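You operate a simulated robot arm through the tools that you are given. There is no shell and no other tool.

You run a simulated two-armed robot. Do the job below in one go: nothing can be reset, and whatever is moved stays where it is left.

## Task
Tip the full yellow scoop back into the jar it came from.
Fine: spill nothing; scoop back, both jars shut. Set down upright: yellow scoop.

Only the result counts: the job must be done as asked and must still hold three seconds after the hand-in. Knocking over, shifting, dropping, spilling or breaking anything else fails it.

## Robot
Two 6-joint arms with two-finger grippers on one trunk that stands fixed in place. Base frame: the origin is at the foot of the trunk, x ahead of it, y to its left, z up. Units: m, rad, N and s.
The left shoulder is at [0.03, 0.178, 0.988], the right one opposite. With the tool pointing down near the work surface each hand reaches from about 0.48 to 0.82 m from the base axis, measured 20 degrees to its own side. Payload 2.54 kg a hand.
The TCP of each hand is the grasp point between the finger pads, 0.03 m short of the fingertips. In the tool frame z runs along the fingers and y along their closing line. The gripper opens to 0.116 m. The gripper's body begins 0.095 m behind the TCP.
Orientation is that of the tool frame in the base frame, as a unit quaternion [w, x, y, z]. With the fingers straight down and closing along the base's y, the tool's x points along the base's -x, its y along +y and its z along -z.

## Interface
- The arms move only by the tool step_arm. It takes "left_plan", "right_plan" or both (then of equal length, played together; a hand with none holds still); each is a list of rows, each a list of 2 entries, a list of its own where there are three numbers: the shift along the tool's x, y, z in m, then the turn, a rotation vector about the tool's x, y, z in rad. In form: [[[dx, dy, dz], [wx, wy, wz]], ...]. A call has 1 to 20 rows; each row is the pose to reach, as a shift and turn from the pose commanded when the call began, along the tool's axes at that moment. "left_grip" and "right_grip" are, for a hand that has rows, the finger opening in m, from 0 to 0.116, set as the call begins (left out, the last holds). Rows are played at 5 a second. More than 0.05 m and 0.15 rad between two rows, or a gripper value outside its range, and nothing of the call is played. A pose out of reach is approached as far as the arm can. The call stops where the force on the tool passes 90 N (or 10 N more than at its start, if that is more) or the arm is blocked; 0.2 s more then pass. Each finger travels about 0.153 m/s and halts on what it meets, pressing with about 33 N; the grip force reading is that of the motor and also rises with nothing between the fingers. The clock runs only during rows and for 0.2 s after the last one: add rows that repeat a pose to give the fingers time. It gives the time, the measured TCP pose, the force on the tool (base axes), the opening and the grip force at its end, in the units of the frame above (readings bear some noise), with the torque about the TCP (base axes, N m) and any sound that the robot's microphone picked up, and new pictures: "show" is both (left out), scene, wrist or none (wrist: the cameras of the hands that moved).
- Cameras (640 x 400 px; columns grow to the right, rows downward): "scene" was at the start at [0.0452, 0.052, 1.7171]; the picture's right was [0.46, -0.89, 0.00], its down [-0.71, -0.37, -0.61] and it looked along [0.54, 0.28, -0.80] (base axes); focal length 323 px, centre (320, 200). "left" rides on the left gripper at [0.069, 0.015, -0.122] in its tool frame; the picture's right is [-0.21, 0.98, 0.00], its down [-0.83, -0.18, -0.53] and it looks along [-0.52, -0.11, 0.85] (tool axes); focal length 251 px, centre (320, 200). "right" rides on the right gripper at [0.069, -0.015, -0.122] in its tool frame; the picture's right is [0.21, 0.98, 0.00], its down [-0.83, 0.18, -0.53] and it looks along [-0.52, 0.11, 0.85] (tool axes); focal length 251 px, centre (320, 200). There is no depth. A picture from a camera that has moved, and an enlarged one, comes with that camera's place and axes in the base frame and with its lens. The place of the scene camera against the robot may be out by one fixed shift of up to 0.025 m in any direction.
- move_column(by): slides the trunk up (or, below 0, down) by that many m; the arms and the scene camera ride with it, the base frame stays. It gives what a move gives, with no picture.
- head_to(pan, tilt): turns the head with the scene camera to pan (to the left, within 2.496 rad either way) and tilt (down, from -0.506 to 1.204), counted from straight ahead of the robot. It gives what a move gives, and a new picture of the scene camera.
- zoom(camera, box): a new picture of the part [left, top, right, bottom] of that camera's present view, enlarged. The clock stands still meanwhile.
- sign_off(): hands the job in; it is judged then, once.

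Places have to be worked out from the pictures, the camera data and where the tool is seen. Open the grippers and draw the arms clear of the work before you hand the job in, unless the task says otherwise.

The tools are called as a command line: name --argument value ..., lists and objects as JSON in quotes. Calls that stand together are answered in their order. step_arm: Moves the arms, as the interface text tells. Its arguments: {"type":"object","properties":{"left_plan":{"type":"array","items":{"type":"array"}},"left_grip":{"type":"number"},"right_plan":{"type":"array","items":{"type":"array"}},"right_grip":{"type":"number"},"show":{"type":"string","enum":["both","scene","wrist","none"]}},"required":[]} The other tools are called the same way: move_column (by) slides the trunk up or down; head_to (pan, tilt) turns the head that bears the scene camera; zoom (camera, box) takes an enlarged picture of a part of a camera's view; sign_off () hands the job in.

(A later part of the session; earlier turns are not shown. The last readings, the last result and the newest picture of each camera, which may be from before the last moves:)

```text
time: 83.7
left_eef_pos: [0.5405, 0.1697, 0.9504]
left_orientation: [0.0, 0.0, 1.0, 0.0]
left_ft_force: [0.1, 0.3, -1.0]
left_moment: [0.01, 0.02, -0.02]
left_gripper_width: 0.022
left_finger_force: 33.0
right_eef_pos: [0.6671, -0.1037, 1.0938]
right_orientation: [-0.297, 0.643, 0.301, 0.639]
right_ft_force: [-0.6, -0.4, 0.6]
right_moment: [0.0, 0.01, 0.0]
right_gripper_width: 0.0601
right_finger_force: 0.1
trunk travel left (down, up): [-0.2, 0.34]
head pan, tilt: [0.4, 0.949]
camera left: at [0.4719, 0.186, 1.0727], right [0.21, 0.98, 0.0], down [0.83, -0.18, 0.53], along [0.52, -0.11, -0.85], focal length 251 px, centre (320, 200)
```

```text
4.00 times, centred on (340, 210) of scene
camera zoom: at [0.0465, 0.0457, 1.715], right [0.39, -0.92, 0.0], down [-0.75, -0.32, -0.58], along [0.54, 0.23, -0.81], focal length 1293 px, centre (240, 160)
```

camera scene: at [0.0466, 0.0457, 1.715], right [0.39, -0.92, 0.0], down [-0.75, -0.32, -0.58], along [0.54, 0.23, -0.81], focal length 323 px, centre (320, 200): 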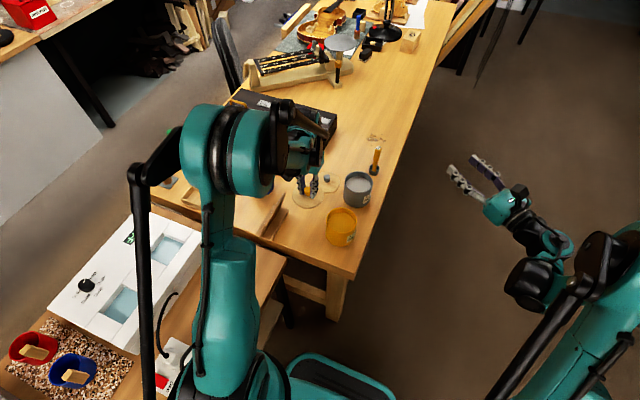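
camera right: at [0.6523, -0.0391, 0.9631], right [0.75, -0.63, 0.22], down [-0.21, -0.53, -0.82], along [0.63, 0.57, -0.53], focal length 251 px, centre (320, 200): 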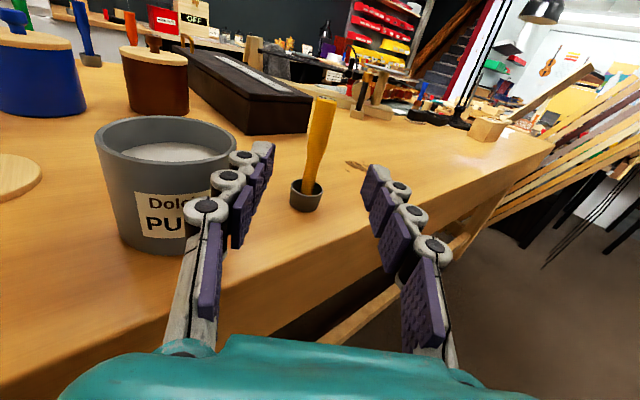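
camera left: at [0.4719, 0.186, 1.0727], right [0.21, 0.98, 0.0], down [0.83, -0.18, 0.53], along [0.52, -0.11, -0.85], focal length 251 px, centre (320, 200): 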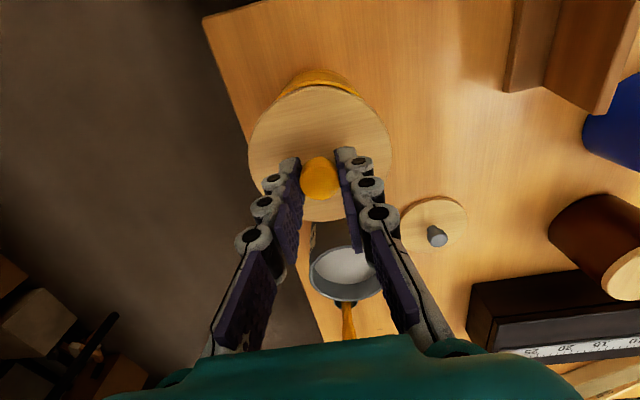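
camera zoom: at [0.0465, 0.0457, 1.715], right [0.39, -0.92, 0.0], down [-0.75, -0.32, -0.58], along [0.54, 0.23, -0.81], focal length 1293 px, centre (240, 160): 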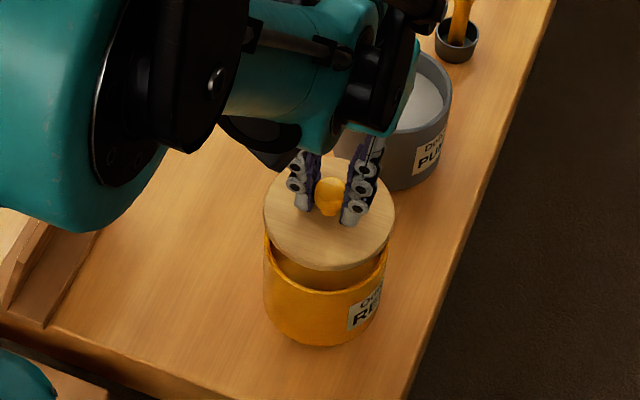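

The lid is over the jar. I lower it to roughly 8 mm above the rim and check the alignment from both outside cameras.

step_arm --left_plan '[[[0, 0, 0.006], [0, 0, 0]], [[0, 0, 0.012], [0, 0, 0]], [[0, 0, 0.017], [0, 0, 0]], [[0, 0, 0.017], [0, 0, 0]]]' --show "none"

zoom --camera "right" --box '[60, 160, 220, 320]'

zoom --camera "scene" --box '[320, 180, 400, 260]'

zoom --camera "left" --box '[230, 50, 410, 250]'

```text
time: 84.7
left_eef_pos: [0.5406, 0.1717, 0.9318]
left_orientation: [-0.001, 0.001, 1.0, 0.0]
left_ft_force: [-0.4, 0.7, -1.0]
left_moment: [-0.03, 0.01, -0.02]
left_gripper_width: 0.0219
left_finger_force: 32.9
right_eef_pos: [0.6667, -0.1051, 1.0939]
right_orientation: [-0.296, 0.643, 0.302, 0.639]
right_ft_force: [0.5, 0.5, 0.1]
right_moment: [0.01, -0.01, 0.03]
right_gripper_width: 0.0601
right_finger_force: 0.0
trunk travel left (down, up): [-0.2, 0.34]
head pan, tilt: [0.4, 0.949]
```

```text
2.50 times, centred on (140, 240) of right
camera zoom: at [0.5767, -0.1872, 1.1643], right [0.75, -0.63, 0.22], down [-0.21, -0.53, -0.82], along [0.63, 0.57, -0.53], focal length 629 px, centre (770, 100)
```

zoom: 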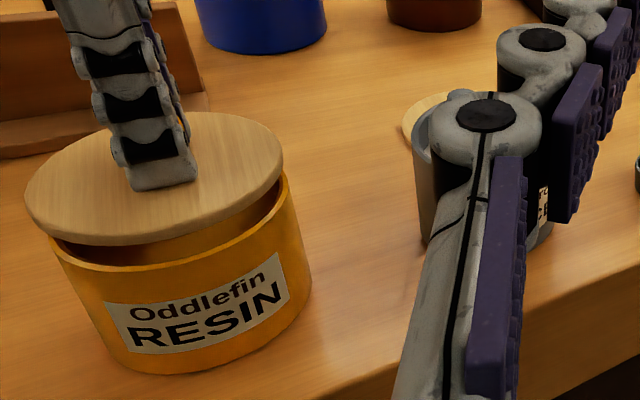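

```text
5.00 times, centred on (360, 220) of scene
camera zoom: at [0.0464, 0.0457, 1.715], right [0.39, -0.92, 0.0], down [-0.75, -0.32, -0.58], along [0.54, 0.23, -0.81], focal length 1616 px, centre (120, 100)
```

zoom: 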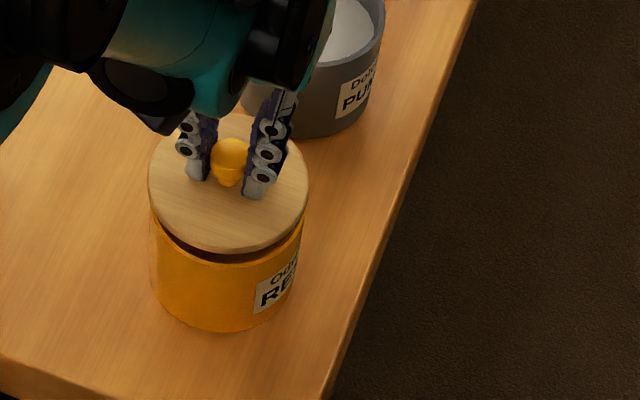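

```text
2.00 times, centred on (320, 150) of left
camera zoom: at [0.4721, 0.1868, 1.0546], right [0.21, 0.98, 0.0], down [0.83, -0.18, 0.53], along [0.52, -0.11, -0.85], focal length 503 px, centre (320, 300)
```

zoom: 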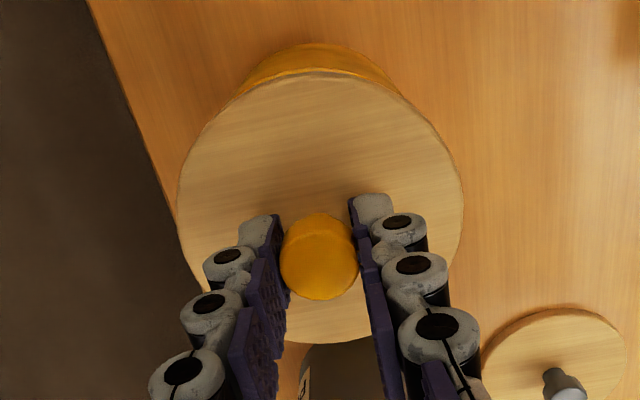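

Both outside views say the lid is centred on the jar within 1–2 mm. I trim 1 mm each way and lower in small steps until it seats, watching the force.

step_arm --left_plan '[[[-0.001, -0.001, 0.002], [0, 0, 0]], [[-0.001, -0.001, 0.004], [0, 0, 0]], [[-0.001, -0.001, 0.004], [0, 0, 0]]]' --show "none"

step_arm --left_plan '[[[0, 0, 0.0015], [0, 0, 0]], [[0, 0, 0.0015], [0, 0, 0]]]' --show "none"

step_arm --left_plan '[[[0, 0, 0.0015], [0, 0, 0]], [[0, 0, 0.0015], [0, 0, 0]]]' --show "none"

zoom --camera "right" --box '[60, 160, 220, 320]'

zoom --camera "scene" --box '[320, 180, 400, 260]'

```text
time: 85.5
left_eef_pos: [0.5412, 0.1695, 0.9273]
left_orientation: [0.0, 0.0, 1.0, 0.0]
left_ft_force: [-0.1, -0.1, -1.5]
left_moment: [0.0, 0.0, 0.0]
left_gripper_width: 0.0217
left_finger_force: 32.2
right_eef_pos: [0.666, -0.1046, 1.0936]
right_orientation: [-0.296, 0.643, 0.301, 0.639]
right_ft_force: [0.2, 0.5, 0.6]
right_moment: [0.04, -0.03, -0.04]
right_gripper_width: 0.0601
right_finger_force: 0.0
trunk travel left (down, up): [-0.2, 0.34]
head pan, tilt: [0.4, 0.949]
```

```text
time: 86.1
left_eef_pos: [0.5408, 0.1694, 0.926]
left_orientation: [0.0, 0.0, 1.0, 0.0]
left_ft_force: [1.0, 0.1, -0.1]
left_moment: [0.0, 0.01, 0.03]
left_gripper_width: 0.0217
left_finger_force: 32.9
right_eef_pos: [0.6654, -0.1038, 1.0938]
right_orientation: [-0.296, 0.643, 0.301, 0.639]
right_ft_force: [-0.2, 0.8, 0.0]
right_moment: [0.0, 0.0, -0.01]
right_gripper_width: 0.0599
right_finger_force: 0.1
trunk travel left (down, up): [-0.2, 0.34]
head pan, tilt: [0.4, 0.949]
```

```text
time: 86.7
left_eef_pos: [0.5404, 0.1686, 0.9228]
left_orientation: [0.0, 0.0, 1.0, -0.001]
left_ft_force: [0.5, -0.5, -0.3]
left_moment: [-0.01, 0.0, -0.01]
left_gripper_width: 0.022
left_finger_force: 32.8
right_eef_pos: [0.6673, -0.1048, 1.0939]
right_orientation: [-0.297, 0.642, 0.3, 0.64]
right_ft_force: [0.3, -0.2, 0.1]
right_moment: [0.02, 0.0, -0.01]
right_gripper_width: 0.0599
right_finger_force: 0.1
trunk travel left (down, up): [-0.2, 0.34]
head pan, tilt: [0.4, 0.949]
```

```text
2.50 times, centred on (140, 240) of right
camera zoom: at [0.5767, -0.1872, 1.1643], right [0.75, -0.63, 0.22], down [-0.21, -0.53, -0.82], along [0.63, 0.57, -0.53], focal length 629 px, centre (770, 100)
```

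zoom: 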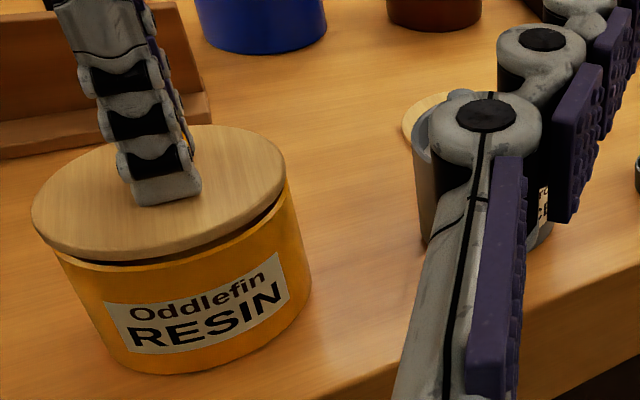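

```text
5.00 times, centred on (360, 220) of scene
camera zoom: at [0.0465, 0.0457, 1.715], right [0.39, -0.92, 0.0], down [-0.75, -0.32, -0.58], along [0.54, 0.23, -0.81], focal length 1616 px, centre (120, 100)
```

zoom: 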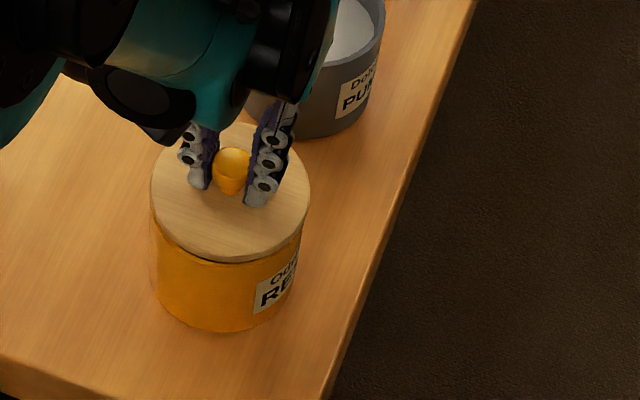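

The remaining gap is a few millimetres and the lid is well aligned. I continue lowering until it seats.

step_arm --left_plan '[[[0, 0, 0.001], [0, 0, 0]], [[0, 0, 0.002], [0, 0, 0]]]' --show "none"

step_arm --left_plan '[[[0, 0, 0.001], [0, 0, 0]], [[0, 0, 0.001], [0, 0, 0]]]' --show "none"

step_arm --left_plan '[[[0, 0, 0.001], [0, 0, 0]], [[0, 0, 0.001], [0, 0, 0]]]' --show "none"

zoom --camera "right" --box '[60, 160, 220, 320]'

```text
time: 87.3
left_eef_pos: [0.5414, 0.1697, 0.9218]
left_orientation: [0.0, 0.0, 1.0, 0.0]
left_ft_force: [0.3, -0.9, -1.0]
left_moment: [-0.05, -0.02, 0.01]
left_gripper_width: 0.0218
left_finger_force: 33.1
right_eef_pos: [0.6661, -0.1044, 1.093]
right_orientation: [-0.298, 0.642, 0.302, 0.639]
right_ft_force: [0.4, 0.8, 0.3]
right_moment: [-0.02, -0.01, 0.0]
right_gripper_width: 0.0603
right_finger_force: 0.0
trunk travel left (down, up): [-0.2, 0.34]
head pan, tilt: [0.4, 0.949]
```

```text
time: 87.9
left_eef_pos: [0.5431, 0.1693, 0.9207]
left_orientation: [0.001, -0.001, 1.0, 0.001]
left_ft_force: [-0.9, -0.7, 0.2]
left_moment: [-0.01, -0.04, -0.02]
left_gripper_width: 0.0218
left_finger_force: 33.0
right_eef_pos: [0.6659, -0.1045, 1.0941]
right_orientation: [-0.295, 0.643, 0.301, 0.639]
right_ft_force: [0.6, 0.6, 0.2]
right_moment: [-0.03, -0.03, 0.01]
right_gripper_width: 0.0598
right_finger_force: 0.1
trunk travel left (down, up): [-0.2, 0.34]
head pan, tilt: [0.4, 0.949]
```

```text
time: 88.5
left_eef_pos: [0.5419, 0.1688, 0.9209]
left_orientation: [0.0, 0.001, 1.0, 0.0]
left_ft_force: [-0.4, 0.2, -0.5]
left_moment: [-0.02, -0.01, -0.02]
left_gripper_width: 0.022
left_finger_force: 32.8
right_eef_pos: [0.666, -0.1039, 1.094]
right_orientation: [-0.296, 0.643, 0.301, 0.639]
right_ft_force: [1.0, -0.1, 0.6]
right_moment: [-0.01, 0.05, 0.0]
right_gripper_width: 0.0601
right_finger_force: 0.0
trunk travel left (down, up): [-0.2, 0.34]
head pan, tilt: [0.4, 0.949]
```

```text
2.50 times, centred on (140, 240) of right
camera zoom: at [0.5768, -0.1872, 1.1642], right [0.75, -0.63, 0.22], down [-0.21, -0.53, -0.82], along [0.63, 0.57, -0.53], focal length 629 px, centre (770, 100)
```

zoom: 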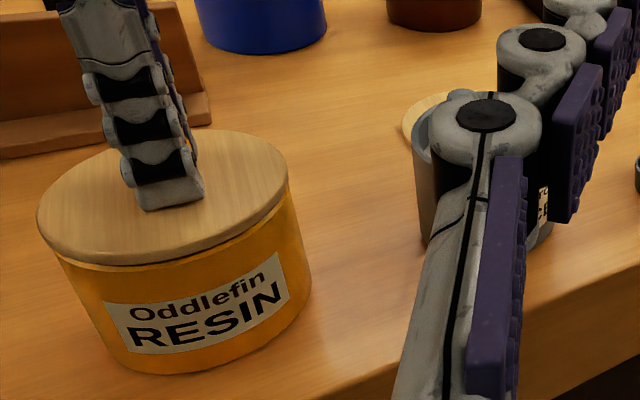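

The gap is about a millimetre now, still no contact force. I continue in 1 mm steps.

step_arm --left_plan '[[[0, 0, 0.001], [0, 0, 0]], [[0, 0, 0.001], [0, 0, 0]]]' --show "none"

step_arm --left_plan '[[[0, 0, 0.001], [0, 0, 0]], [[0, 0, 0.001], [0, 0, 0]]]' --show "none"

zoom --camera "right" --box '[60, 160, 220, 320]'

zoom --camera "scene" --box '[320, 180, 400, 260]'

```text
time: 89.1
left_eef_pos: [0.5409, 0.1703, 0.9198]
left_orientation: [0.001, 0.0, 1.0, 0.0]
left_ft_force: [0.4, -0.2, 0.1]
left_moment: [0.02, 0.01, 0.03]
left_gripper_width: 0.022
left_finger_force: 33.0
right_eef_pos: [0.6665, -0.1041, 1.0926]
right_orientation: [-0.297, 0.643, 0.301, 0.639]
right_ft_force: [0.4, 0.2, 0.4]
right_moment: [-0.01, 0.04, 0.04]
right_gripper_width: 0.0598
right_finger_force: 0.1
trunk travel left (down, up): [-0.2, 0.34]
head pan, tilt: [0.4, 0.949]
```

```text
time: 89.7
left_eef_pos: [0.5421, 0.1697, 0.9175]
left_orientation: [0.0, 0.001, 1.0, 0.0]
left_ft_force: [0.0, 0.8, -0.1]
left_moment: [-0.03, 0.01, -0.01]
left_gripper_width: 0.0221
left_finger_force: 33.5
right_eef_pos: [0.667, -0.1038, 1.0937]
right_orientation: [-0.296, 0.643, 0.301, 0.639]
right_ft_force: [0.1, -0.3, -0.3]
right_moment: [0.01, 0.0, 0.01]
right_gripper_width: 0.0601
right_finger_force: 0.1
trunk travel left (down, up): [-0.2, 0.34]
head pan, tilt: [0.4, 0.949]
```

```text
2.50 times, centred on (140, 240) of right
camera zoom: at [0.5768, -0.1872, 1.1642], right [0.75, -0.63, 0.22], down [-0.21, -0.53, -0.82], along [0.63, 0.57, -0.53], focal length 629 px, centre (770, 100)
```

zoom: 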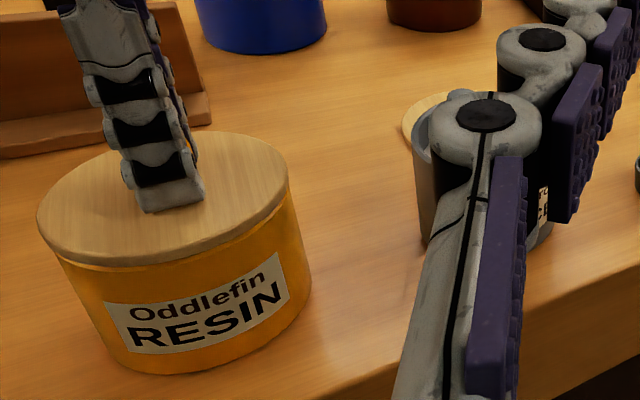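

```text
5.00 times, centred on (360, 220) of scene
camera zoom: at [0.0465, 0.0457, 1.715], right [0.39, -0.92, 0.0], down [-0.75, -0.32, -0.58], along [0.54, 0.23, -0.81], focal length 1616 px, centre (120, 100)
```

zoom: 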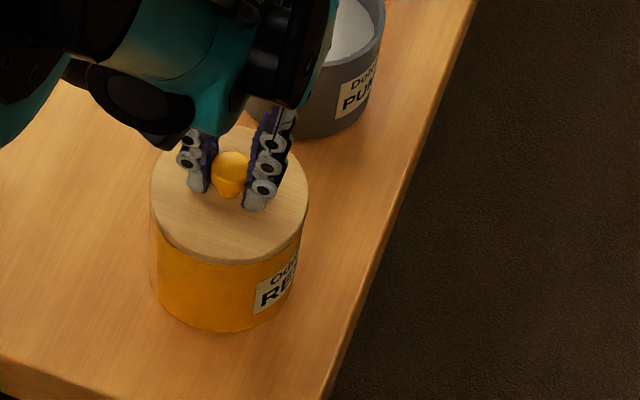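

It looks closed from both sides but carries no load yet. I press on in 1 mm steps until the force shows it is seated.

step_arm --left_plan '[[[0, 0, 0.001], [0, 0, 0]], [[0, 0, 0.001], [0, 0, 0]]]' --show "none"

step_arm --left_plan '[[[0, 0, 0.001], [0, 0, 0]], [[0, 0, 0.001], [0, 0, 0]]]' --show "none"

zoom --camera "right" --box '[60, 160, 220, 320]'

```text
time: 90.3
left_eef_pos: [0.5427, 0.1703, 0.9184]
left_orientation: [0.001, -0.001, 1.0, -0.001]
left_ft_force: [0.4, -0.1, -0.6]
left_moment: [0.01, 0.01, 0.0]
left_gripper_width: 0.0221
left_finger_force: 33.0
right_eef_pos: [0.6655, -0.1059, 1.0947]
right_orientation: [-0.296, 0.643, 0.301, 0.639]
right_ft_force: [0.1, -0.8, 0.2]
right_moment: [0.01, 0.0, -0.02]
right_gripper_width: 0.06
right_finger_force: 0.2
trunk travel left (down, up): [-0.2, 0.34]
head pan, tilt: [0.4, 0.949]
```

```text
time: 90.9
left_eef_pos: [0.5421, 0.1694, 0.9156]
left_orientation: [0.0, -0.001, 1.0, 0.0]
left_ft_force: [0.1, -0.2, 0.3]
left_moment: [0.0, -0.03, 0.0]
left_gripper_width: 0.0219
left_finger_force: 32.8
right_eef_pos: [0.6665, -0.1034, 1.094]
right_orientation: [-0.297, 0.642, 0.302, 0.639]
right_ft_force: [0.3, 0.2, -0.3]
right_moment: [0.0, -0.01, 0.03]
right_gripper_width: 0.0599
right_finger_force: 0.1
trunk travel left (down, up): [-0.2, 0.34]
head pan, tilt: [0.4, 0.949]
```

```text
2.50 times, centred on (140, 240) of right
camera zoom: at [0.5767, -0.1872, 1.1643], right [0.75, -0.63, 0.22], down [-0.21, -0.53, -0.82], along [0.63, 0.57, -0.53], focal length 629 px, centre (770, 100)
```

zoom: 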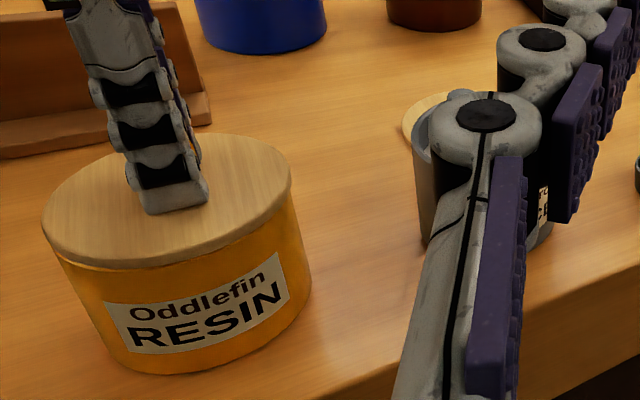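

Still free at z≈0.916; I keep stepping down.

step_arm --left_plan '[[[0, 0, 0.001], [0, 0, 0]], [[0, 0, 0.001], [0, 0, 0]]]' --show "none"

step_arm --left_plan '[[[0, 0, 0.001], [0, 0, 0]], [[0, 0, 0.001], [0, 0, 0]]]' --show "none"

step_arm --left_plan '[[[0, 0, 0.001], [0, 0, 0]], [[0, 0, 0.001], [0, 0, 0]]]' --show "none"

zoom --camera "right" --box '[60, 160, 220, 320]'

zoom --camera "scene" --box '[320, 180, 400, 260]'

```text
time: 91.5
left_eef_pos: [0.5413, 0.17, 0.9158]
left_orientation: [0.001, 0.0, 1.0, 0.0]
left_ft_force: [1.4, 0.3, -1.0]
left_moment: [0.01, 0.04, 0.0]
left_gripper_width: 0.0218
left_finger_force: 32.8
right_eef_pos: [0.6672, -0.1039, 1.0933]
right_orientation: [-0.296, 0.643, 0.302, 0.638]
right_ft_force: [-0.5, -0.8, 0.4]
right_moment: [-0.03, -0.02, -0.01]
right_gripper_width: 0.06
right_finger_force: 0.1
trunk travel left (down, up): [-0.2, 0.34]
head pan, tilt: [0.4, 0.949]
```

```text
time: 92.1
left_eef_pos: [0.5418, 0.1689, 0.9141]
left_orientation: [0.0, 0.0, 1.0, 0.0]
left_ft_force: [0.2, 0.7, 0.3]
left_moment: [0.0, 0.0, 0.0]
left_gripper_width: 0.0218
left_finger_force: 33.2
right_eef_pos: [0.665, -0.1046, 1.0934]
right_orientation: [-0.296, 0.643, 0.3, 0.639]
right_ft_force: [-0.7, 0.2, -0.5]
right_moment: [-0.02, -0.01, -0.03]
right_gripper_width: 0.0599
right_finger_force: 0.1
trunk travel left (down, up): [-0.2, 0.34]
head pan, tilt: [0.4, 0.949]
```

```text
time: 92.7
left_eef_pos: [0.5412, 0.1697, 0.9137]
left_orientation: [0.0, 0.001, 1.0, 0.0]
left_ft_force: [-3.4, -0.6, 8.1]
left_moment: [0.01, 0.18, 0.0]
left_gripper_width: 0.0221
left_finger_force: 32.6
right_eef_pos: [0.6658, -0.1057, 1.0941]
right_orientation: [-0.297, 0.642, 0.302, 0.639]
right_ft_force: [-0.4, 0.1, -0.5]
right_moment: [0.02, 0.0, 0.0]
right_gripper_width: 0.0602
right_finger_force: 0.1
trunk travel left (down, up): [-0.2, 0.34]
head pan, tilt: [0.4, 0.949]
heard: snap
```

```text
2.50 times, centred on (140, 240) of right
camera zoom: at [0.5759, -0.1873, 1.1647], right [0.75, -0.63, 0.22], down [-0.2, -0.53, -0.82], along [0.63, 0.57, -0.53], focal length 629 px, centre (770, 100)
```

zoom: 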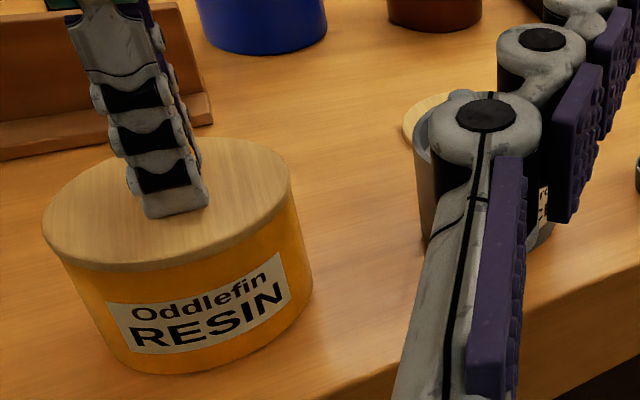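

```text
5.00 times, centred on (360, 220) of scene
camera zoom: at [0.0452, 0.0455, 1.7151], right [0.39, -0.92, 0.0], down [-0.75, -0.32, -0.58], along [0.54, 0.23, -0.81], focal length 1616 px, centre (120, 100)
```

zoom: 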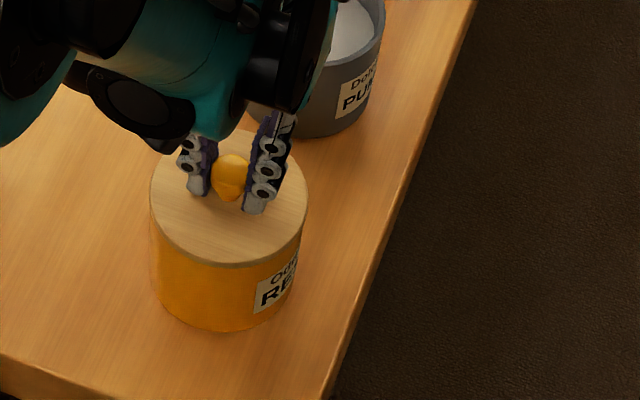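

A snap was heard and the force rose to 8 N: the lid is seated and latched. I ease off 1 mm, open the fingers gently and rise straight up.

step_arm --left_plan '[[[0, 0, -0.001], [0, 0, 0]], [[0, 0, -0.001], [0, 0, 0]]]' --show "none"

step_arm --left_plan '[[[0, 0, 0], [0, 0, 0]]]' --left_grip 0.026 --show "none"

step_arm --left_plan '[[[0, 0, 0], [0, 0, 0]], [[0, 0, 0], [0, 0, 0]], [[0, 0, -0.008], [0, 0, 0]], [[0, 0, -0.025], [0, 0, 0]], [[0, 0, -0.05], [0, 0, 0]], [[0, 0, -0.08], [0, 0, 0]], [[0, 0, -0.1], [0, 0, 0]]]' --left_grip 0.05 --show "both"

zoom --camera "right" --box '[60, 160, 220, 320]'

```text
time: 93.3
left_eef_pos: [0.5417, 0.1695, 0.9147]
left_orientation: [0.0, 0.0, 1.0, 0.0]
left_ft_force: [0.2, -0.8, -0.7]
left_moment: [-0.02, 0.0, -0.02]
left_gripper_width: 0.0216
left_finger_force: 32.8
right_eef_pos: [0.6661, -0.1042, 1.0932]
right_orientation: [-0.296, 0.643, 0.301, 0.639]
right_ft_force: [-0.3, 0.0, -0.1]
right_moment: [0.0, 0.02, 0.0]
right_gripper_width: 0.0599
right_finger_force: 0.1
trunk travel left (down, up): [-0.2, 0.34]
head pan, tilt: [0.4, 0.949]
heard: snap
```

```text
time: 93.7
left_eef_pos: [0.5412, 0.1703, 0.9149]
left_orientation: [0.0, -0.001, 1.0, 0.0]
left_ft_force: [0.6, 0.6, 0.5]
left_moment: [-0.01, 0.01, -0.01]
left_gripper_width: 0.0262
left_finger_force: 0.1
right_eef_pos: [0.666, -0.1034, 1.0938]
right_orientation: [-0.296, 0.643, 0.301, 0.639]
right_ft_force: [0.4, 1.2, 0.3]
right_moment: [-0.01, -0.01, -0.03]
right_gripper_width: 0.0601
right_finger_force: 0.0
trunk travel left (down, up): [-0.2, 0.34]
head pan, tilt: [0.4, 0.949]
heard: snap
```

```text
time: 95.3
left_eef_pos: [0.5387, 0.1676, 1.0141]
left_orientation: [0.0, 0.0, 1.0, 0.001]
left_ft_force: [-0.5, 0.2, 0.0]
left_moment: [0.0, -0.02, 0.0]
left_gripper_width: 0.0502
left_finger_force: 0.0
right_eef_pos: [0.6655, -0.105, 1.0932]
right_orientation: [-0.296, 0.643, 0.301, 0.639]
right_ft_force: [0.1, 0.5, 0.0]
right_moment: [0.03, 0.05, -0.04]
right_gripper_width: 0.06
right_finger_force: 0.1
trunk travel left (down, up): [-0.2, 0.34]
head pan, tilt: [0.4, 0.949]
camera scene: at [0.0462, 0.0458, 1.715], right [0.39, -0.92, 0.0], down [-0.75, -0.32, -0.58], along [0.54, 0.23, -0.81], focal length 323 px, centre (320, 200)
camera left: at [0.4703, 0.184, 1.1368], right [0.21, 0.98, 0.0], down [0.83, -0.18, 0.53], along [0.52, -0.11, -0.85], focal length 251 px, centre (320, 200)
```

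scene: 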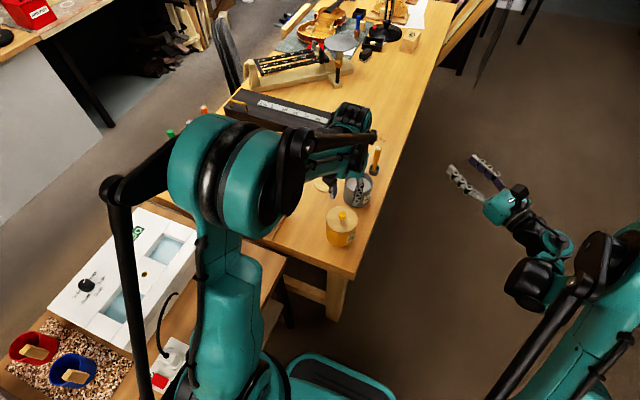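
left: 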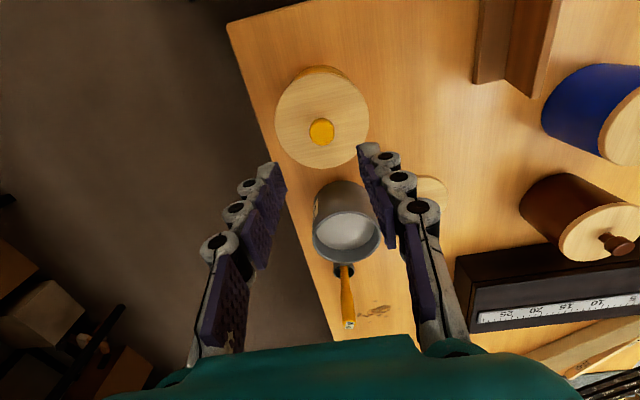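

```text
2.50 times, centred on (140, 240) of right
camera zoom: at [0.5766, -0.1871, 1.1643], right [0.75, -0.63, 0.22], down [-0.21, -0.53, -0.82], along [0.63, 0.57, -0.53], focal length 629 px, centre (770, 100)
```

zoom: 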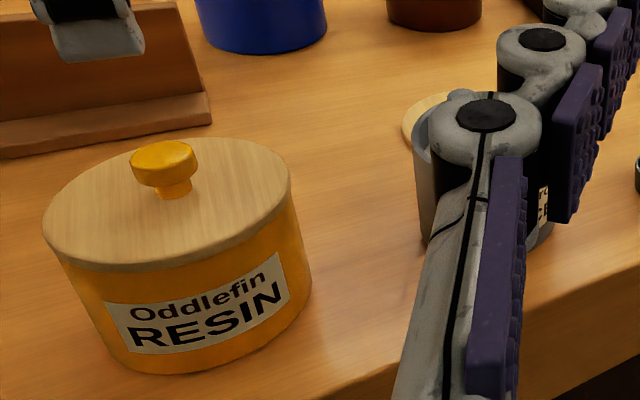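

The lid sits flush on the resin jar. Since I heard several snaps while easing off, I press gently on the knob with closed fingertips to make sure it is latched.

step_arm --left_plan '[[[0, 0, 0.01], [0, 0, 0]], [[0, 0, 0.03], [0, 0, 0]], [[0, 0, 0.05], [0, 0, 0]], [[0, 0, 0.066], [0, 0, 0]], [[0, 0, 0.072], [0, 0, 0]], [[0, 0, 0.072], [0, 0, 0]]]' --left_grip 0.0 --show "wrist"

zoom --camera "right" --box '[60, 140, 220, 300]'

```text
time: 96.7
left_eef_pos: [0.5422, 0.1701, 0.943]
left_orientation: [0.0, 0.001, 1.0, -0.001]
left_ft_force: [0.4, -0.5, 0.4]
left_moment: [0.01, 0.02, 0.03]
left_gripper_width: 0.0
left_finger_force: 28.6
right_eef_pos: [0.665, -0.1046, 1.0935]
right_orientation: [-0.297, 0.643, 0.302, 0.639]
right_ft_force: [-0.8, -0.5, -0.1]
right_moment: [-0.01, 0.0, 0.03]
right_gripper_width: 0.0599
right_finger_force: 0.0
trunk travel left (down, up): [-0.2, 0.34]
head pan, tilt: [0.4, 0.949]
camera left: at [0.4736, 0.1849, 1.0655], right [0.21, 0.98, 0.0], down [0.83, -0.18, 0.53], along [0.52, -0.11, -0.85], focal length 251 px, centre (320, 200)
```

left: 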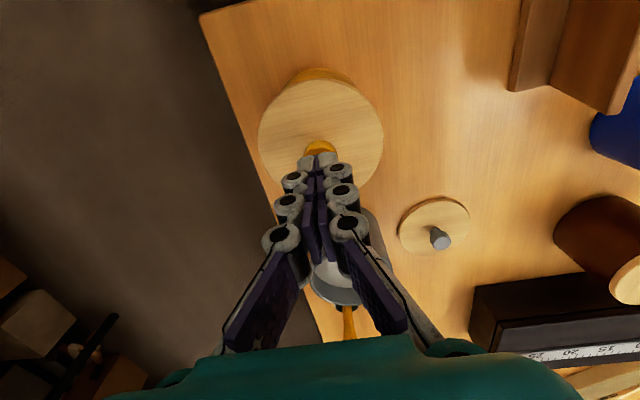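

```text
2.50 times, centred on (140, 220) of right
camera zoom: at [0.5768, -0.1872, 1.1642], right [0.75, -0.63, 0.22], down [-0.21, -0.53, -0.82], along [0.63, 0.57, -0.53], focal length 629 px, centre (770, 150)
```

zoom: 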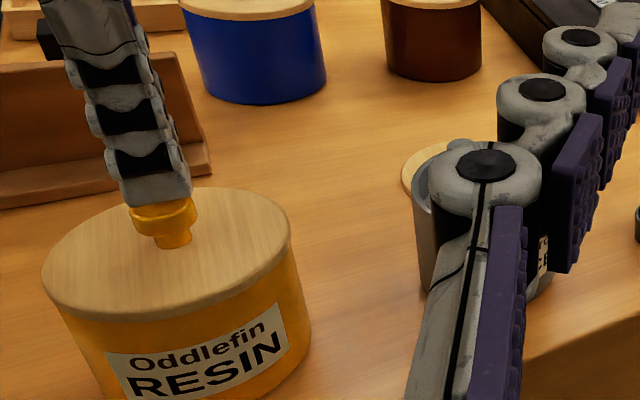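

The closed fingertips hover right over the knob. I step down gently until I feel about 8–10 N.

step_arm --left_plan '[[[0, 0, 0.002], [0, 0, 0]], [[0, 0, 0.004], [0, 0, 0]], [[0, 0, 0.004], [0, 0, 0]]]' --show "none"

step_arm --left_plan '[[[0, 0, 0.0015], [0, 0, 0]], [[0, 0, 0.003], [0, 0, 0]], [[0, 0, 0.003], [0, 0, 0]]]' --show "none"

```text
time: 97.5
left_eef_pos: [0.5424, 0.1698, 0.9377]
left_orientation: [0.0, 0.001, 1.0, 0.0]
left_ft_force: [0.1, 0.8, -0.5]
left_moment: [0.01, 0.03, 0.02]
left_gripper_width: 0.0
left_finger_force: 28.3
right_eef_pos: [0.6659, -0.1037, 1.0938]
right_orientation: [-0.297, 0.643, 0.302, 0.639]
right_ft_force: [0.7, 0.6, 0.1]
right_moment: [0.02, -0.02, -0.04]
right_gripper_width: 0.0599
right_finger_force: 0.1
trunk travel left (down, up): [-0.2, 0.34]
head pan, tilt: [0.4, 0.949]
```

```text
time: 98.3
left_eef_pos: [0.5419, 0.1697, 0.9349]
left_orientation: [0.0, 0.0, 1.0, 0.0]
left_ft_force: [1.0, -0.6, 0.6]
left_moment: [0.03, -0.02, -0.01]
left_gripper_width: 0.0002
left_finger_force: 28.9
right_eef_pos: [0.6655, -0.1058, 1.0935]
right_orientation: [-0.297, 0.643, 0.302, 0.639]
right_ft_force: [0.1, 0.1, 0.9]
right_moment: [-0.01, -0.04, -0.01]
right_gripper_width: 0.0603
right_finger_force: 0.1
trunk travel left (down, up): [-0.2, 0.34]
head pan, tilt: [0.4, 0.949]
```

No contact yet at z≈0.935; I step down a few millimetres more.

step_arm --left_plan '[[[0, 0, 0.0015], [0, 0, 0]], [[0, 0, 0.003], [0, 0, 0]], [[0, 0, 0.003], [0, 0, 0]]]' --show "none"

step_arm --left_plan '[[[0, 0, 0.0015], [0, 0, 0]], [[0, 0, 0.0015], [0, 0, 0]]]' --show "none"

step_arm --left_plan '[[[0, 0, 0.0015], [0, 0, 0]], [[0, 0, 0.0015], [0, 0, 0]]]' --show "none"

```text
time: 99.1
left_eef_pos: [0.5402, 0.1696, 0.9344]
left_orientation: [0.001, -0.001, 1.0, 0.0]
left_ft_force: [15.7, 3.8, 51.7]
left_moment: [0.13, -0.34, -0.01]
left_gripper_width: 0.0059
left_finger_force: 28.6
right_eef_pos: [0.6649, -0.1042, 1.0956]
right_orientation: [-0.297, 0.642, 0.302, 0.639]
right_ft_force: [-1.1, -0.4, -0.5]
right_moment: [0.01, -0.01, 0.04]
right_gripper_width: 0.0599
right_finger_force: 0.1
trunk travel left (down, up): [-0.2, 0.34]
head pan, tilt: [0.4, 0.949]
```

```text
time: 99.7
left_eef_pos: [0.5408, 0.1694, 0.9345]
left_orientation: [0.005, 0.0, 1.0, 0.002]
left_ft_force: [3.9, 2.8, 47.1]
left_moment: [0.07, 0.04, -0.03]
left_gripper_width: 0.0061
left_finger_force: 29.2
right_eef_pos: [0.662, -0.1059, 1.0941]
right_orientation: [-0.298, 0.641, 0.302, 0.639]
right_ft_force: [-0.6, 0.7, 0.2]
right_moment: [0.02, -0.01, -0.01]
right_gripper_width: 0.06
right_finger_force: 0.0
trunk travel left (down, up): [-0.2, 0.34]
head pan, tilt: [0.4, 0.949]
stopped in row 2 (left hand): the force on the tool passed its limit at 91 N (the readings are from after the stop); the commanded pose is now the measured one
```

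```text
time: 100.3
left_eef_pos: [0.5401, 0.1697, 0.9347]
left_orientation: [0.005, 0.0, 1.0, 0.002]
left_ft_force: [12.7, 8.0, 85.2]
left_moment: [0.22, -0.1, 0.0]
left_gripper_width: 0.0063
left_finger_force: 28.3
right_eef_pos: [0.6625, -0.1059, 1.0964]
right_orientation: [-0.297, 0.641, 0.301, 0.64]
right_ft_force: [0.6, -0.4, 0.7]
right_moment: [0.0, 0.01, 0.0]
right_gripper_width: 0.06
right_finger_force: 0.1
trunk travel left (down, up): [-0.2, 0.34]
head pan, tilt: [0.4, 0.949]
```

That pressed harder than intended (the contact is stiff), with no snap or break heard, so the lid is fully down. I retreat straight up at once and check everything.

step_arm --left_plan '[[[0, 0, -0.004], [0, 0, 0]], [[0, 0, -0.012], [0, 0, 0]], [[0, 0, -0.03], [0, 0, 0]], [[0, 0, -0.055], [0, 0, 0]], [[0, 0, -0.08], [0, 0, 0]], [[0, 0, -0.08], [0, 0, 0]]]' --show "both"

zoom --camera "right" --box '[60, 160, 220, 320]'

zoom --camera "left" --box '[230, 40, 450, 320]'

```text
time: 101.7
left_eef_pos: [0.542, 0.1707, 1.0108]
left_orientation: [0.002, 0.0, 1.0, 0.001]
left_ft_force: [-0.1, 0.4, 0.8]
left_moment: [0.03, -0.02, 0.02]
left_gripper_width: 0.0
left_finger_force: 28.4
right_eef_pos: [0.6662, -0.105, 1.0943]
right_orientation: [-0.297, 0.642, 0.302, 0.639]
right_ft_force: [0.2, -0.4, 0.8]
right_moment: [-0.05, 0.0, 0.03]
right_gripper_width: 0.0598
right_finger_force: 0.1
trunk travel left (down, up): [-0.2, 0.34]
head pan, tilt: [0.4, 0.949]
camera scene: at [0.047, 0.0457, 1.715], right [0.39, -0.92, 0.0], down [-0.75, -0.32, -0.58], along [0.54, 0.23, -0.81], focal length 323 px, centre (320, 200)
camera left: at [0.4726, 0.1864, 1.1346], right [0.21, 0.98, 0.0], down [0.82, -0.18, 0.54], along [0.52, -0.11, -0.84], focal length 251 px, centre (320, 200)
```

scene: 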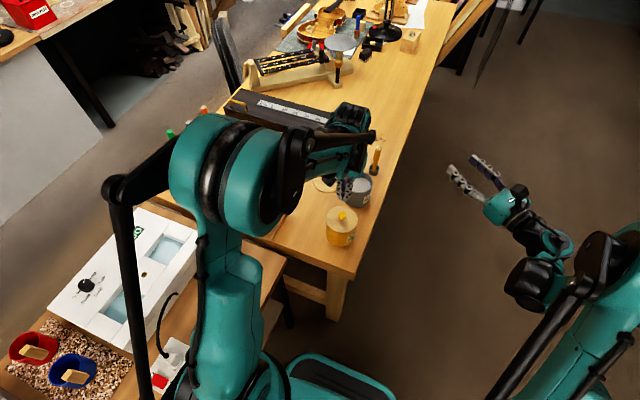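
left: 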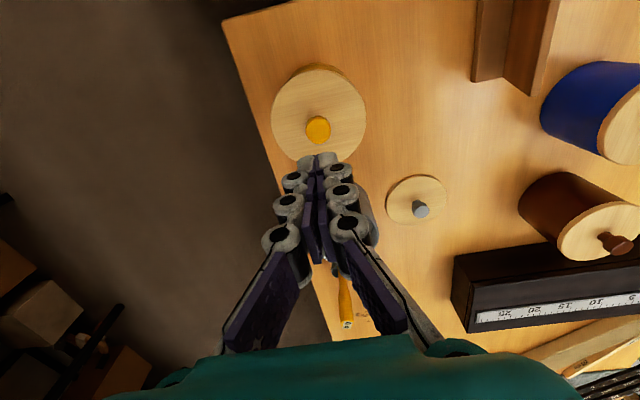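

```text
2.50 times, centred on (140, 240) of right
camera zoom: at [0.5771, -0.1872, 1.164], right [0.75, -0.63, 0.22], down [-0.21, -0.53, -0.82], along [0.63, 0.57, -0.53], focal length 629 px, centre (770, 100)
```

zoom: 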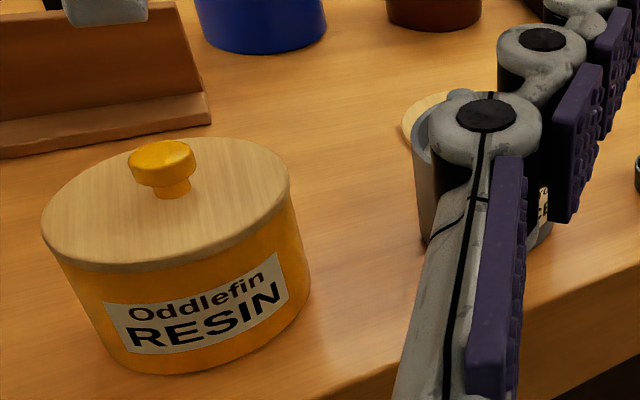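

```text
1.43 times, centred on (340, 180) of left
camera zoom: at [0.4726, 0.1864, 1.1346], right [0.21, 0.98, 0.0], down [0.82, -0.18, 0.54], along [0.52, -0.11, -0.84], focal length 359 px, centre (291, 229)
```

zoom: 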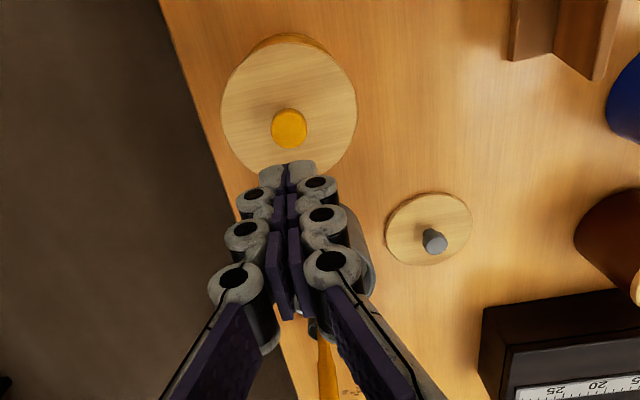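

The resin jar is shut and undisturbed. Next I open the left fingers to 0.06 and move over the grey-knobbed lid, which I place at about (0.717, 0.291).

step_arm --left_plan '[[[-0.0174, 0.012, 0.0], [0.0006, 0.0012, 0]], [[-0.0348, 0.0241, 0.0], [0.0012, 0.0024, 0]], [[-0.0522, 0.0361, 0.0], [0.0018, 0.0036, 0]], [[-0.0696, 0.0481, 0.005], [0.0024, 0.0048, 0]], [[-0.087, 0.0602, 0.01], [0.003, 0.006, 0]], [[-0.1044, 0.0722, 0.018], [0.003, 0.006, 0]], [[-0.1218, 0.0842, 0.026], [0.003, 0.006, 0]], [[-0.1392, 0.0962, 0.034], [0.003, 0.006, 0]], [[-0.1566, 0.1083, 0.042], [0.003, 0.006, 0]], [[-0.174, 0.1203, 0.05], [0.003, 0.006, 0]], [[-0.174, 0.1203, 0.05], [0.003, 0.006, 0]]]' --left_grip 0.06 --show "wrist"

zoom --camera "left" --box '[230, 60, 410, 260]'

```text
time: 104.1
left_eef_pos: [0.716, 0.2894, 0.9628]
left_orientation: [-0.001, -0.001, 1.0, 0.0]
left_ft_force: [-0.3, 0.4, 0.1]
left_moment: [0.01, -0.02, 0.0]
left_gripper_width: 0.0602
left_finger_force: 0.1
right_eef_pos: [0.6665, -0.105, 1.0933]
right_orientation: [-0.297, 0.642, 0.301, 0.639]
right_ft_force: [0.2, 0.6, 0.4]
right_moment: [-0.04, 0.0, -0.02]
right_gripper_width: 0.06
right_finger_force: 0.0
trunk travel left (down, up): [-0.2, 0.34]
head pan, tilt: [0.4, 0.949]
camera left: at [0.6473, 0.3059, 1.0859], right [0.21, 0.98, 0.0], down [0.83, -0.18, 0.53], along [0.52, -0.11, -0.85], focal length 251 px, centre (320, 200)
```

left: 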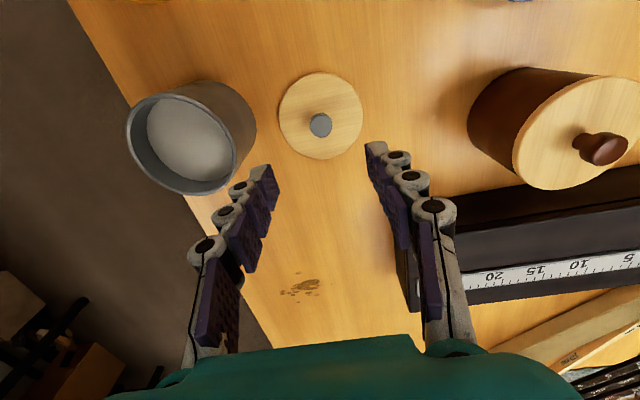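

```text
2.00 times, centred on (320, 160) of left
camera zoom: at [0.6473, 0.3059, 1.0859], right [0.21, 0.98, 0.0], down [0.83, -0.18, 0.53], along [0.52, -0.11, -0.85], focal length 503 px, centre (320, 280)
```

zoom: 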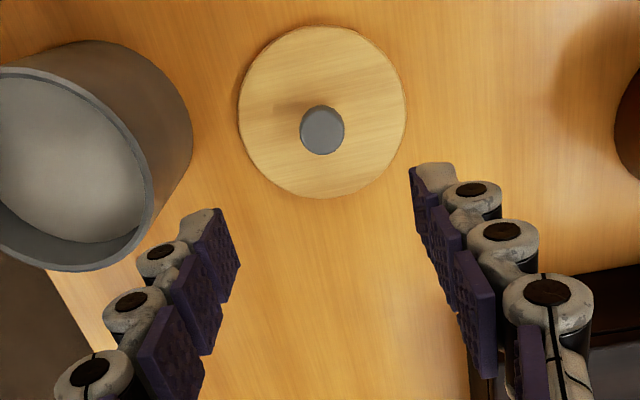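

The grey knob is about 3 mm further out than the tool axis. I correct that and descend to z≈0.87 for a closer look.

step_arm --left_plan '[[[-0.0016, 0.0004, 0.02], [0, 0, 0]], [[-0.0032, 0.0008, 0.042], [0, 0, 0]], [[-0.0032, 0.0008, 0.065], [0, 0, 0]], [[-0.0032, 0.0008, 0.085], [0, 0, 0]], [[-0.0032, 0.0008, 0.092], [0, 0, 0]], [[-0.0032, 0.0008, 0.092], [0, 0, 0]]]' --show "none"

zoom --camera "left" --box '[240, 80, 400, 260]'

zoom --camera "right" --box '[100, 60, 300, 260]'

```text
time: 105.5
left_eef_pos: [0.72, 0.2923, 0.8693]
left_orientation: [-0.001, 0.0, 1.0, 0.0]
left_ft_force: [0.2, 0.6, 0.3]
left_moment: [-0.05, -0.02, 0.01]
left_gripper_width: 0.0599
left_finger_force: 0.1
right_eef_pos: [0.6662, -0.1048, 1.0942]
right_orientation: [-0.296, 0.643, 0.301, 0.639]
right_ft_force: [-0.4, 0.2, -0.5]
right_moment: [0.02, 0.0, 0.05]
right_gripper_width: 0.0598
right_finger_force: 0.2
trunk travel left (down, up): [-0.2, 0.34]
head pan, tilt: [0.4, 0.949]
```

```text
2.22 times, centred on (320, 170) of left
camera zoom: at [0.6518, 0.3079, 0.9924], right [0.21, 0.98, 0.0], down [0.83, -0.18, 0.53], along [0.52, -0.11, -0.85], focal length 559 px, centre (320, 267)
```

zoom: 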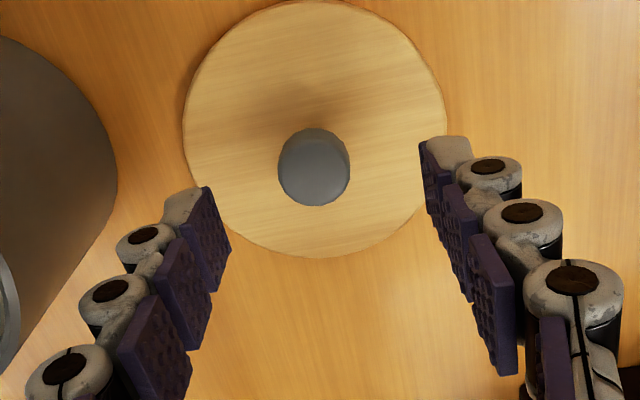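

```text
2.00 times, centred on (200, 160) of right
camera zoom: at [0.5768, -0.1872, 1.1643], right [0.75, -0.63, 0.22], down [-0.21, -0.53, -0.82], along [0.63, 0.57, -0.53], focal length 503 px, centre (560, 280)
```

zoom: 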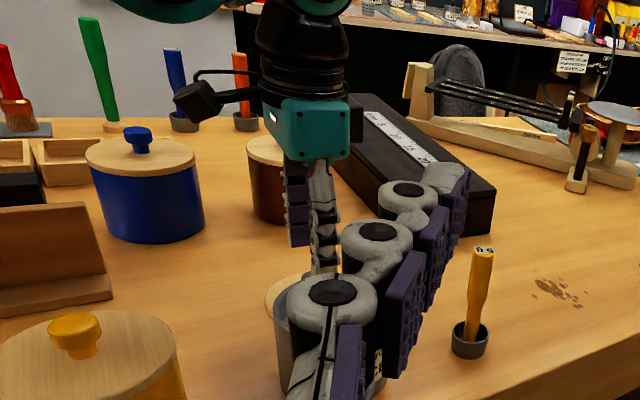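

The grey knob is about 2.5 mm toward −y. I correct and descend to z≈0.833, just above where the fingertips touched the other lid's disc.

step_arm --left_plan '[[[-0.0005, -0.0015, 0.01], [0, 0, 0]], [[-0.001, -0.0025, 0.02], [0, 0, 0]], [[-0.001, -0.0025, 0.03], [0, 0, 0]], [[-0.001, -0.0025, 0.036], [0, 0, 0]], [[-0.001, -0.0025, 0.036], [0, 0, 0]]]' --show "none"

zoom --camera "left" --box '[240, 100, 400, 280]'

```text
time: 106.7
left_eef_pos: [0.7193, 0.2879, 0.8321]
left_orientation: [0.0, 0.0, 1.0, -0.001]
left_ft_force: [-0.5, 0.0, 0.1]
left_moment: [-0.01, 0.0, -0.04]
left_gripper_width: 0.0598
left_finger_force: 0.1
right_eef_pos: [0.6662, -0.1047, 1.0941]
right_orientation: [-0.296, 0.643, 0.301, 0.639]
right_ft_force: [-0.1, 0.4, 0.2]
right_moment: [0.02, 0.01, 0.03]
right_gripper_width: 0.06
right_finger_force: 0.0
trunk travel left (down, up): [-0.2, 0.34]
head pan, tilt: [0.4, 0.949]
```

```text
2.22 times, centred on (320, 190) of left
camera zoom: at [0.6517, 0.3039, 0.9559], right [0.21, 0.98, 0.0], down [0.83, -0.18, 0.53], along [0.52, -0.11, -0.85], focal length 559 px, centre (320, 222)
```

zoom: 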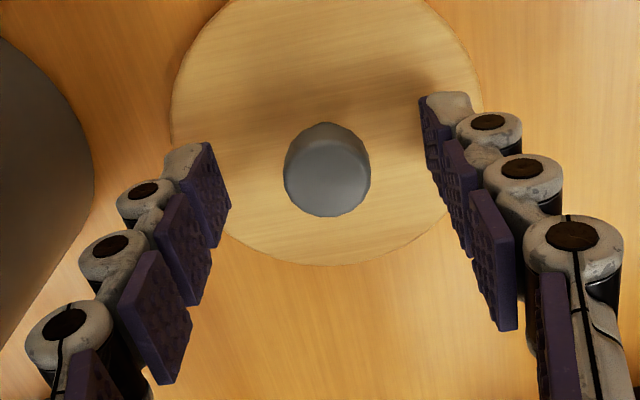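

The knob is centred between the fingers and there is no contact. I go down 2.5 mm and close in stages.

step_arm --left_plan '[[[0, 0, 0.0015], [0, 0, 0]], [[0, 0, 0.0025], [0, 0, 0]], [[0, 0, 0.0025], [0, 0, 0]]]' --left_grip 0.03 --show "none"

zoom --camera "left" --box '[240, 100, 400, 280]'

```text
time: 107.5
left_eef_pos: [0.7201, 0.2887, 0.83]
left_orientation: [-0.001, 0.0, 1.0, 0.0]
left_ft_force: [-0.1, 0.5, -0.1]
left_moment: [0.03, 0.04, -0.03]
left_gripper_width: 0.0297
left_finger_force: 0.1
right_eef_pos: [0.6661, -0.1043, 1.0933]
right_orientation: [-0.296, 0.643, 0.301, 0.639]
right_ft_force: [0.1, -0.1, -0.5]
right_moment: [0.0, 0.0, 0.04]
right_gripper_width: 0.06
right_finger_force: 0.0
trunk travel left (down, up): [-0.2, 0.34]
head pan, tilt: [0.4, 0.949]
```

```text
2.22 times, centred on (320, 190) of left
camera zoom: at [0.6524, 0.3046, 0.9534], right [0.21, 0.98, 0.0], down [0.83, -0.18, 0.53], along [0.52, -0.11, -0.85], focal length 559 px, centre (320, 222)
```

zoom: 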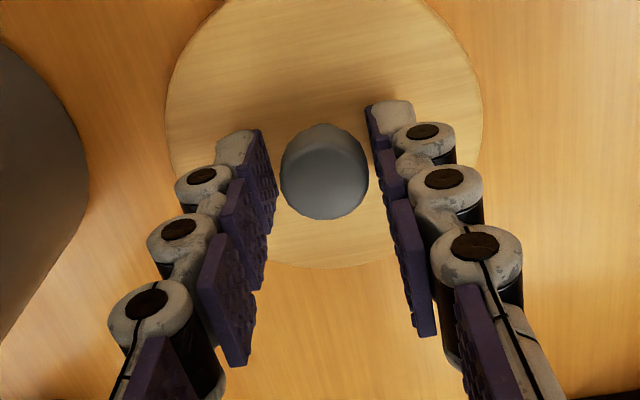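

Gaps are even on both sides. I close fully on the knob.

step_arm --left_plan '[[[0, 0, 0], [0, 0, 0]]]' --left_grip 0.025 --show "none"

step_arm --left_plan '[[[0, 0, 0], [0, 0, 0]], [[0, 0, 0], [0, 0, 0]]]' --left_grip 0.01 --show "none"

zoom --camera "left" --box '[240, 100, 400, 280]'

```text
time: 107.9
left_eef_pos: [0.7207, 0.2889, 0.8307]
left_orientation: [-0.001, -0.001, 1.0, 0.0]
left_ft_force: [0.0, -0.2, -0.8]
left_moment: [-0.02, -0.01, 0.01]
left_gripper_width: 0.0253
left_finger_force: 0.3
right_eef_pos: [0.6659, -0.1056, 1.0927]
right_orientation: [-0.297, 0.642, 0.301, 0.639]
right_ft_force: [-0.3, -0.8, 0.4]
right_moment: [0.02, -0.01, 0.01]
right_gripper_width: 0.0599
right_finger_force: 0.0
trunk travel left (down, up): [-0.2, 0.34]
head pan, tilt: [0.4, 0.949]
```

```text
time: 108.5
left_eef_pos: [0.7204, 0.2891, 0.8305]
left_orientation: [-0.001, 0.0, 1.0, 0.001]
left_ft_force: [0.8, -0.8, 1.2]
left_moment: [-0.02, 0.02, 0.0]
left_gripper_width: 0.022
left_finger_force: 32.8
right_eef_pos: [0.6666, -0.1047, 1.0934]
right_orientation: [-0.296, 0.643, 0.302, 0.638]
right_ft_force: [0.4, -0.2, 0.0]
right_moment: [0.0, 0.0, 0.0]
right_gripper_width: 0.0599
right_finger_force: 0.0
trunk travel left (down, up): [-0.2, 0.34]
head pan, tilt: [0.4, 0.949]
```

```text
2.22 times, centred on (320, 190) of left
camera zoom: at [0.6525, 0.3045, 0.9534], right [0.21, 0.98, 0.0], down [0.83, -0.18, 0.53], along [0.52, -0.11, -0.85], focal length 559 px, centre (320, 222)
```

zoom: 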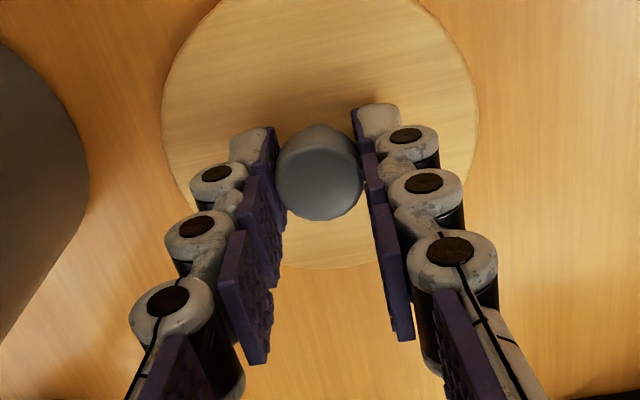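

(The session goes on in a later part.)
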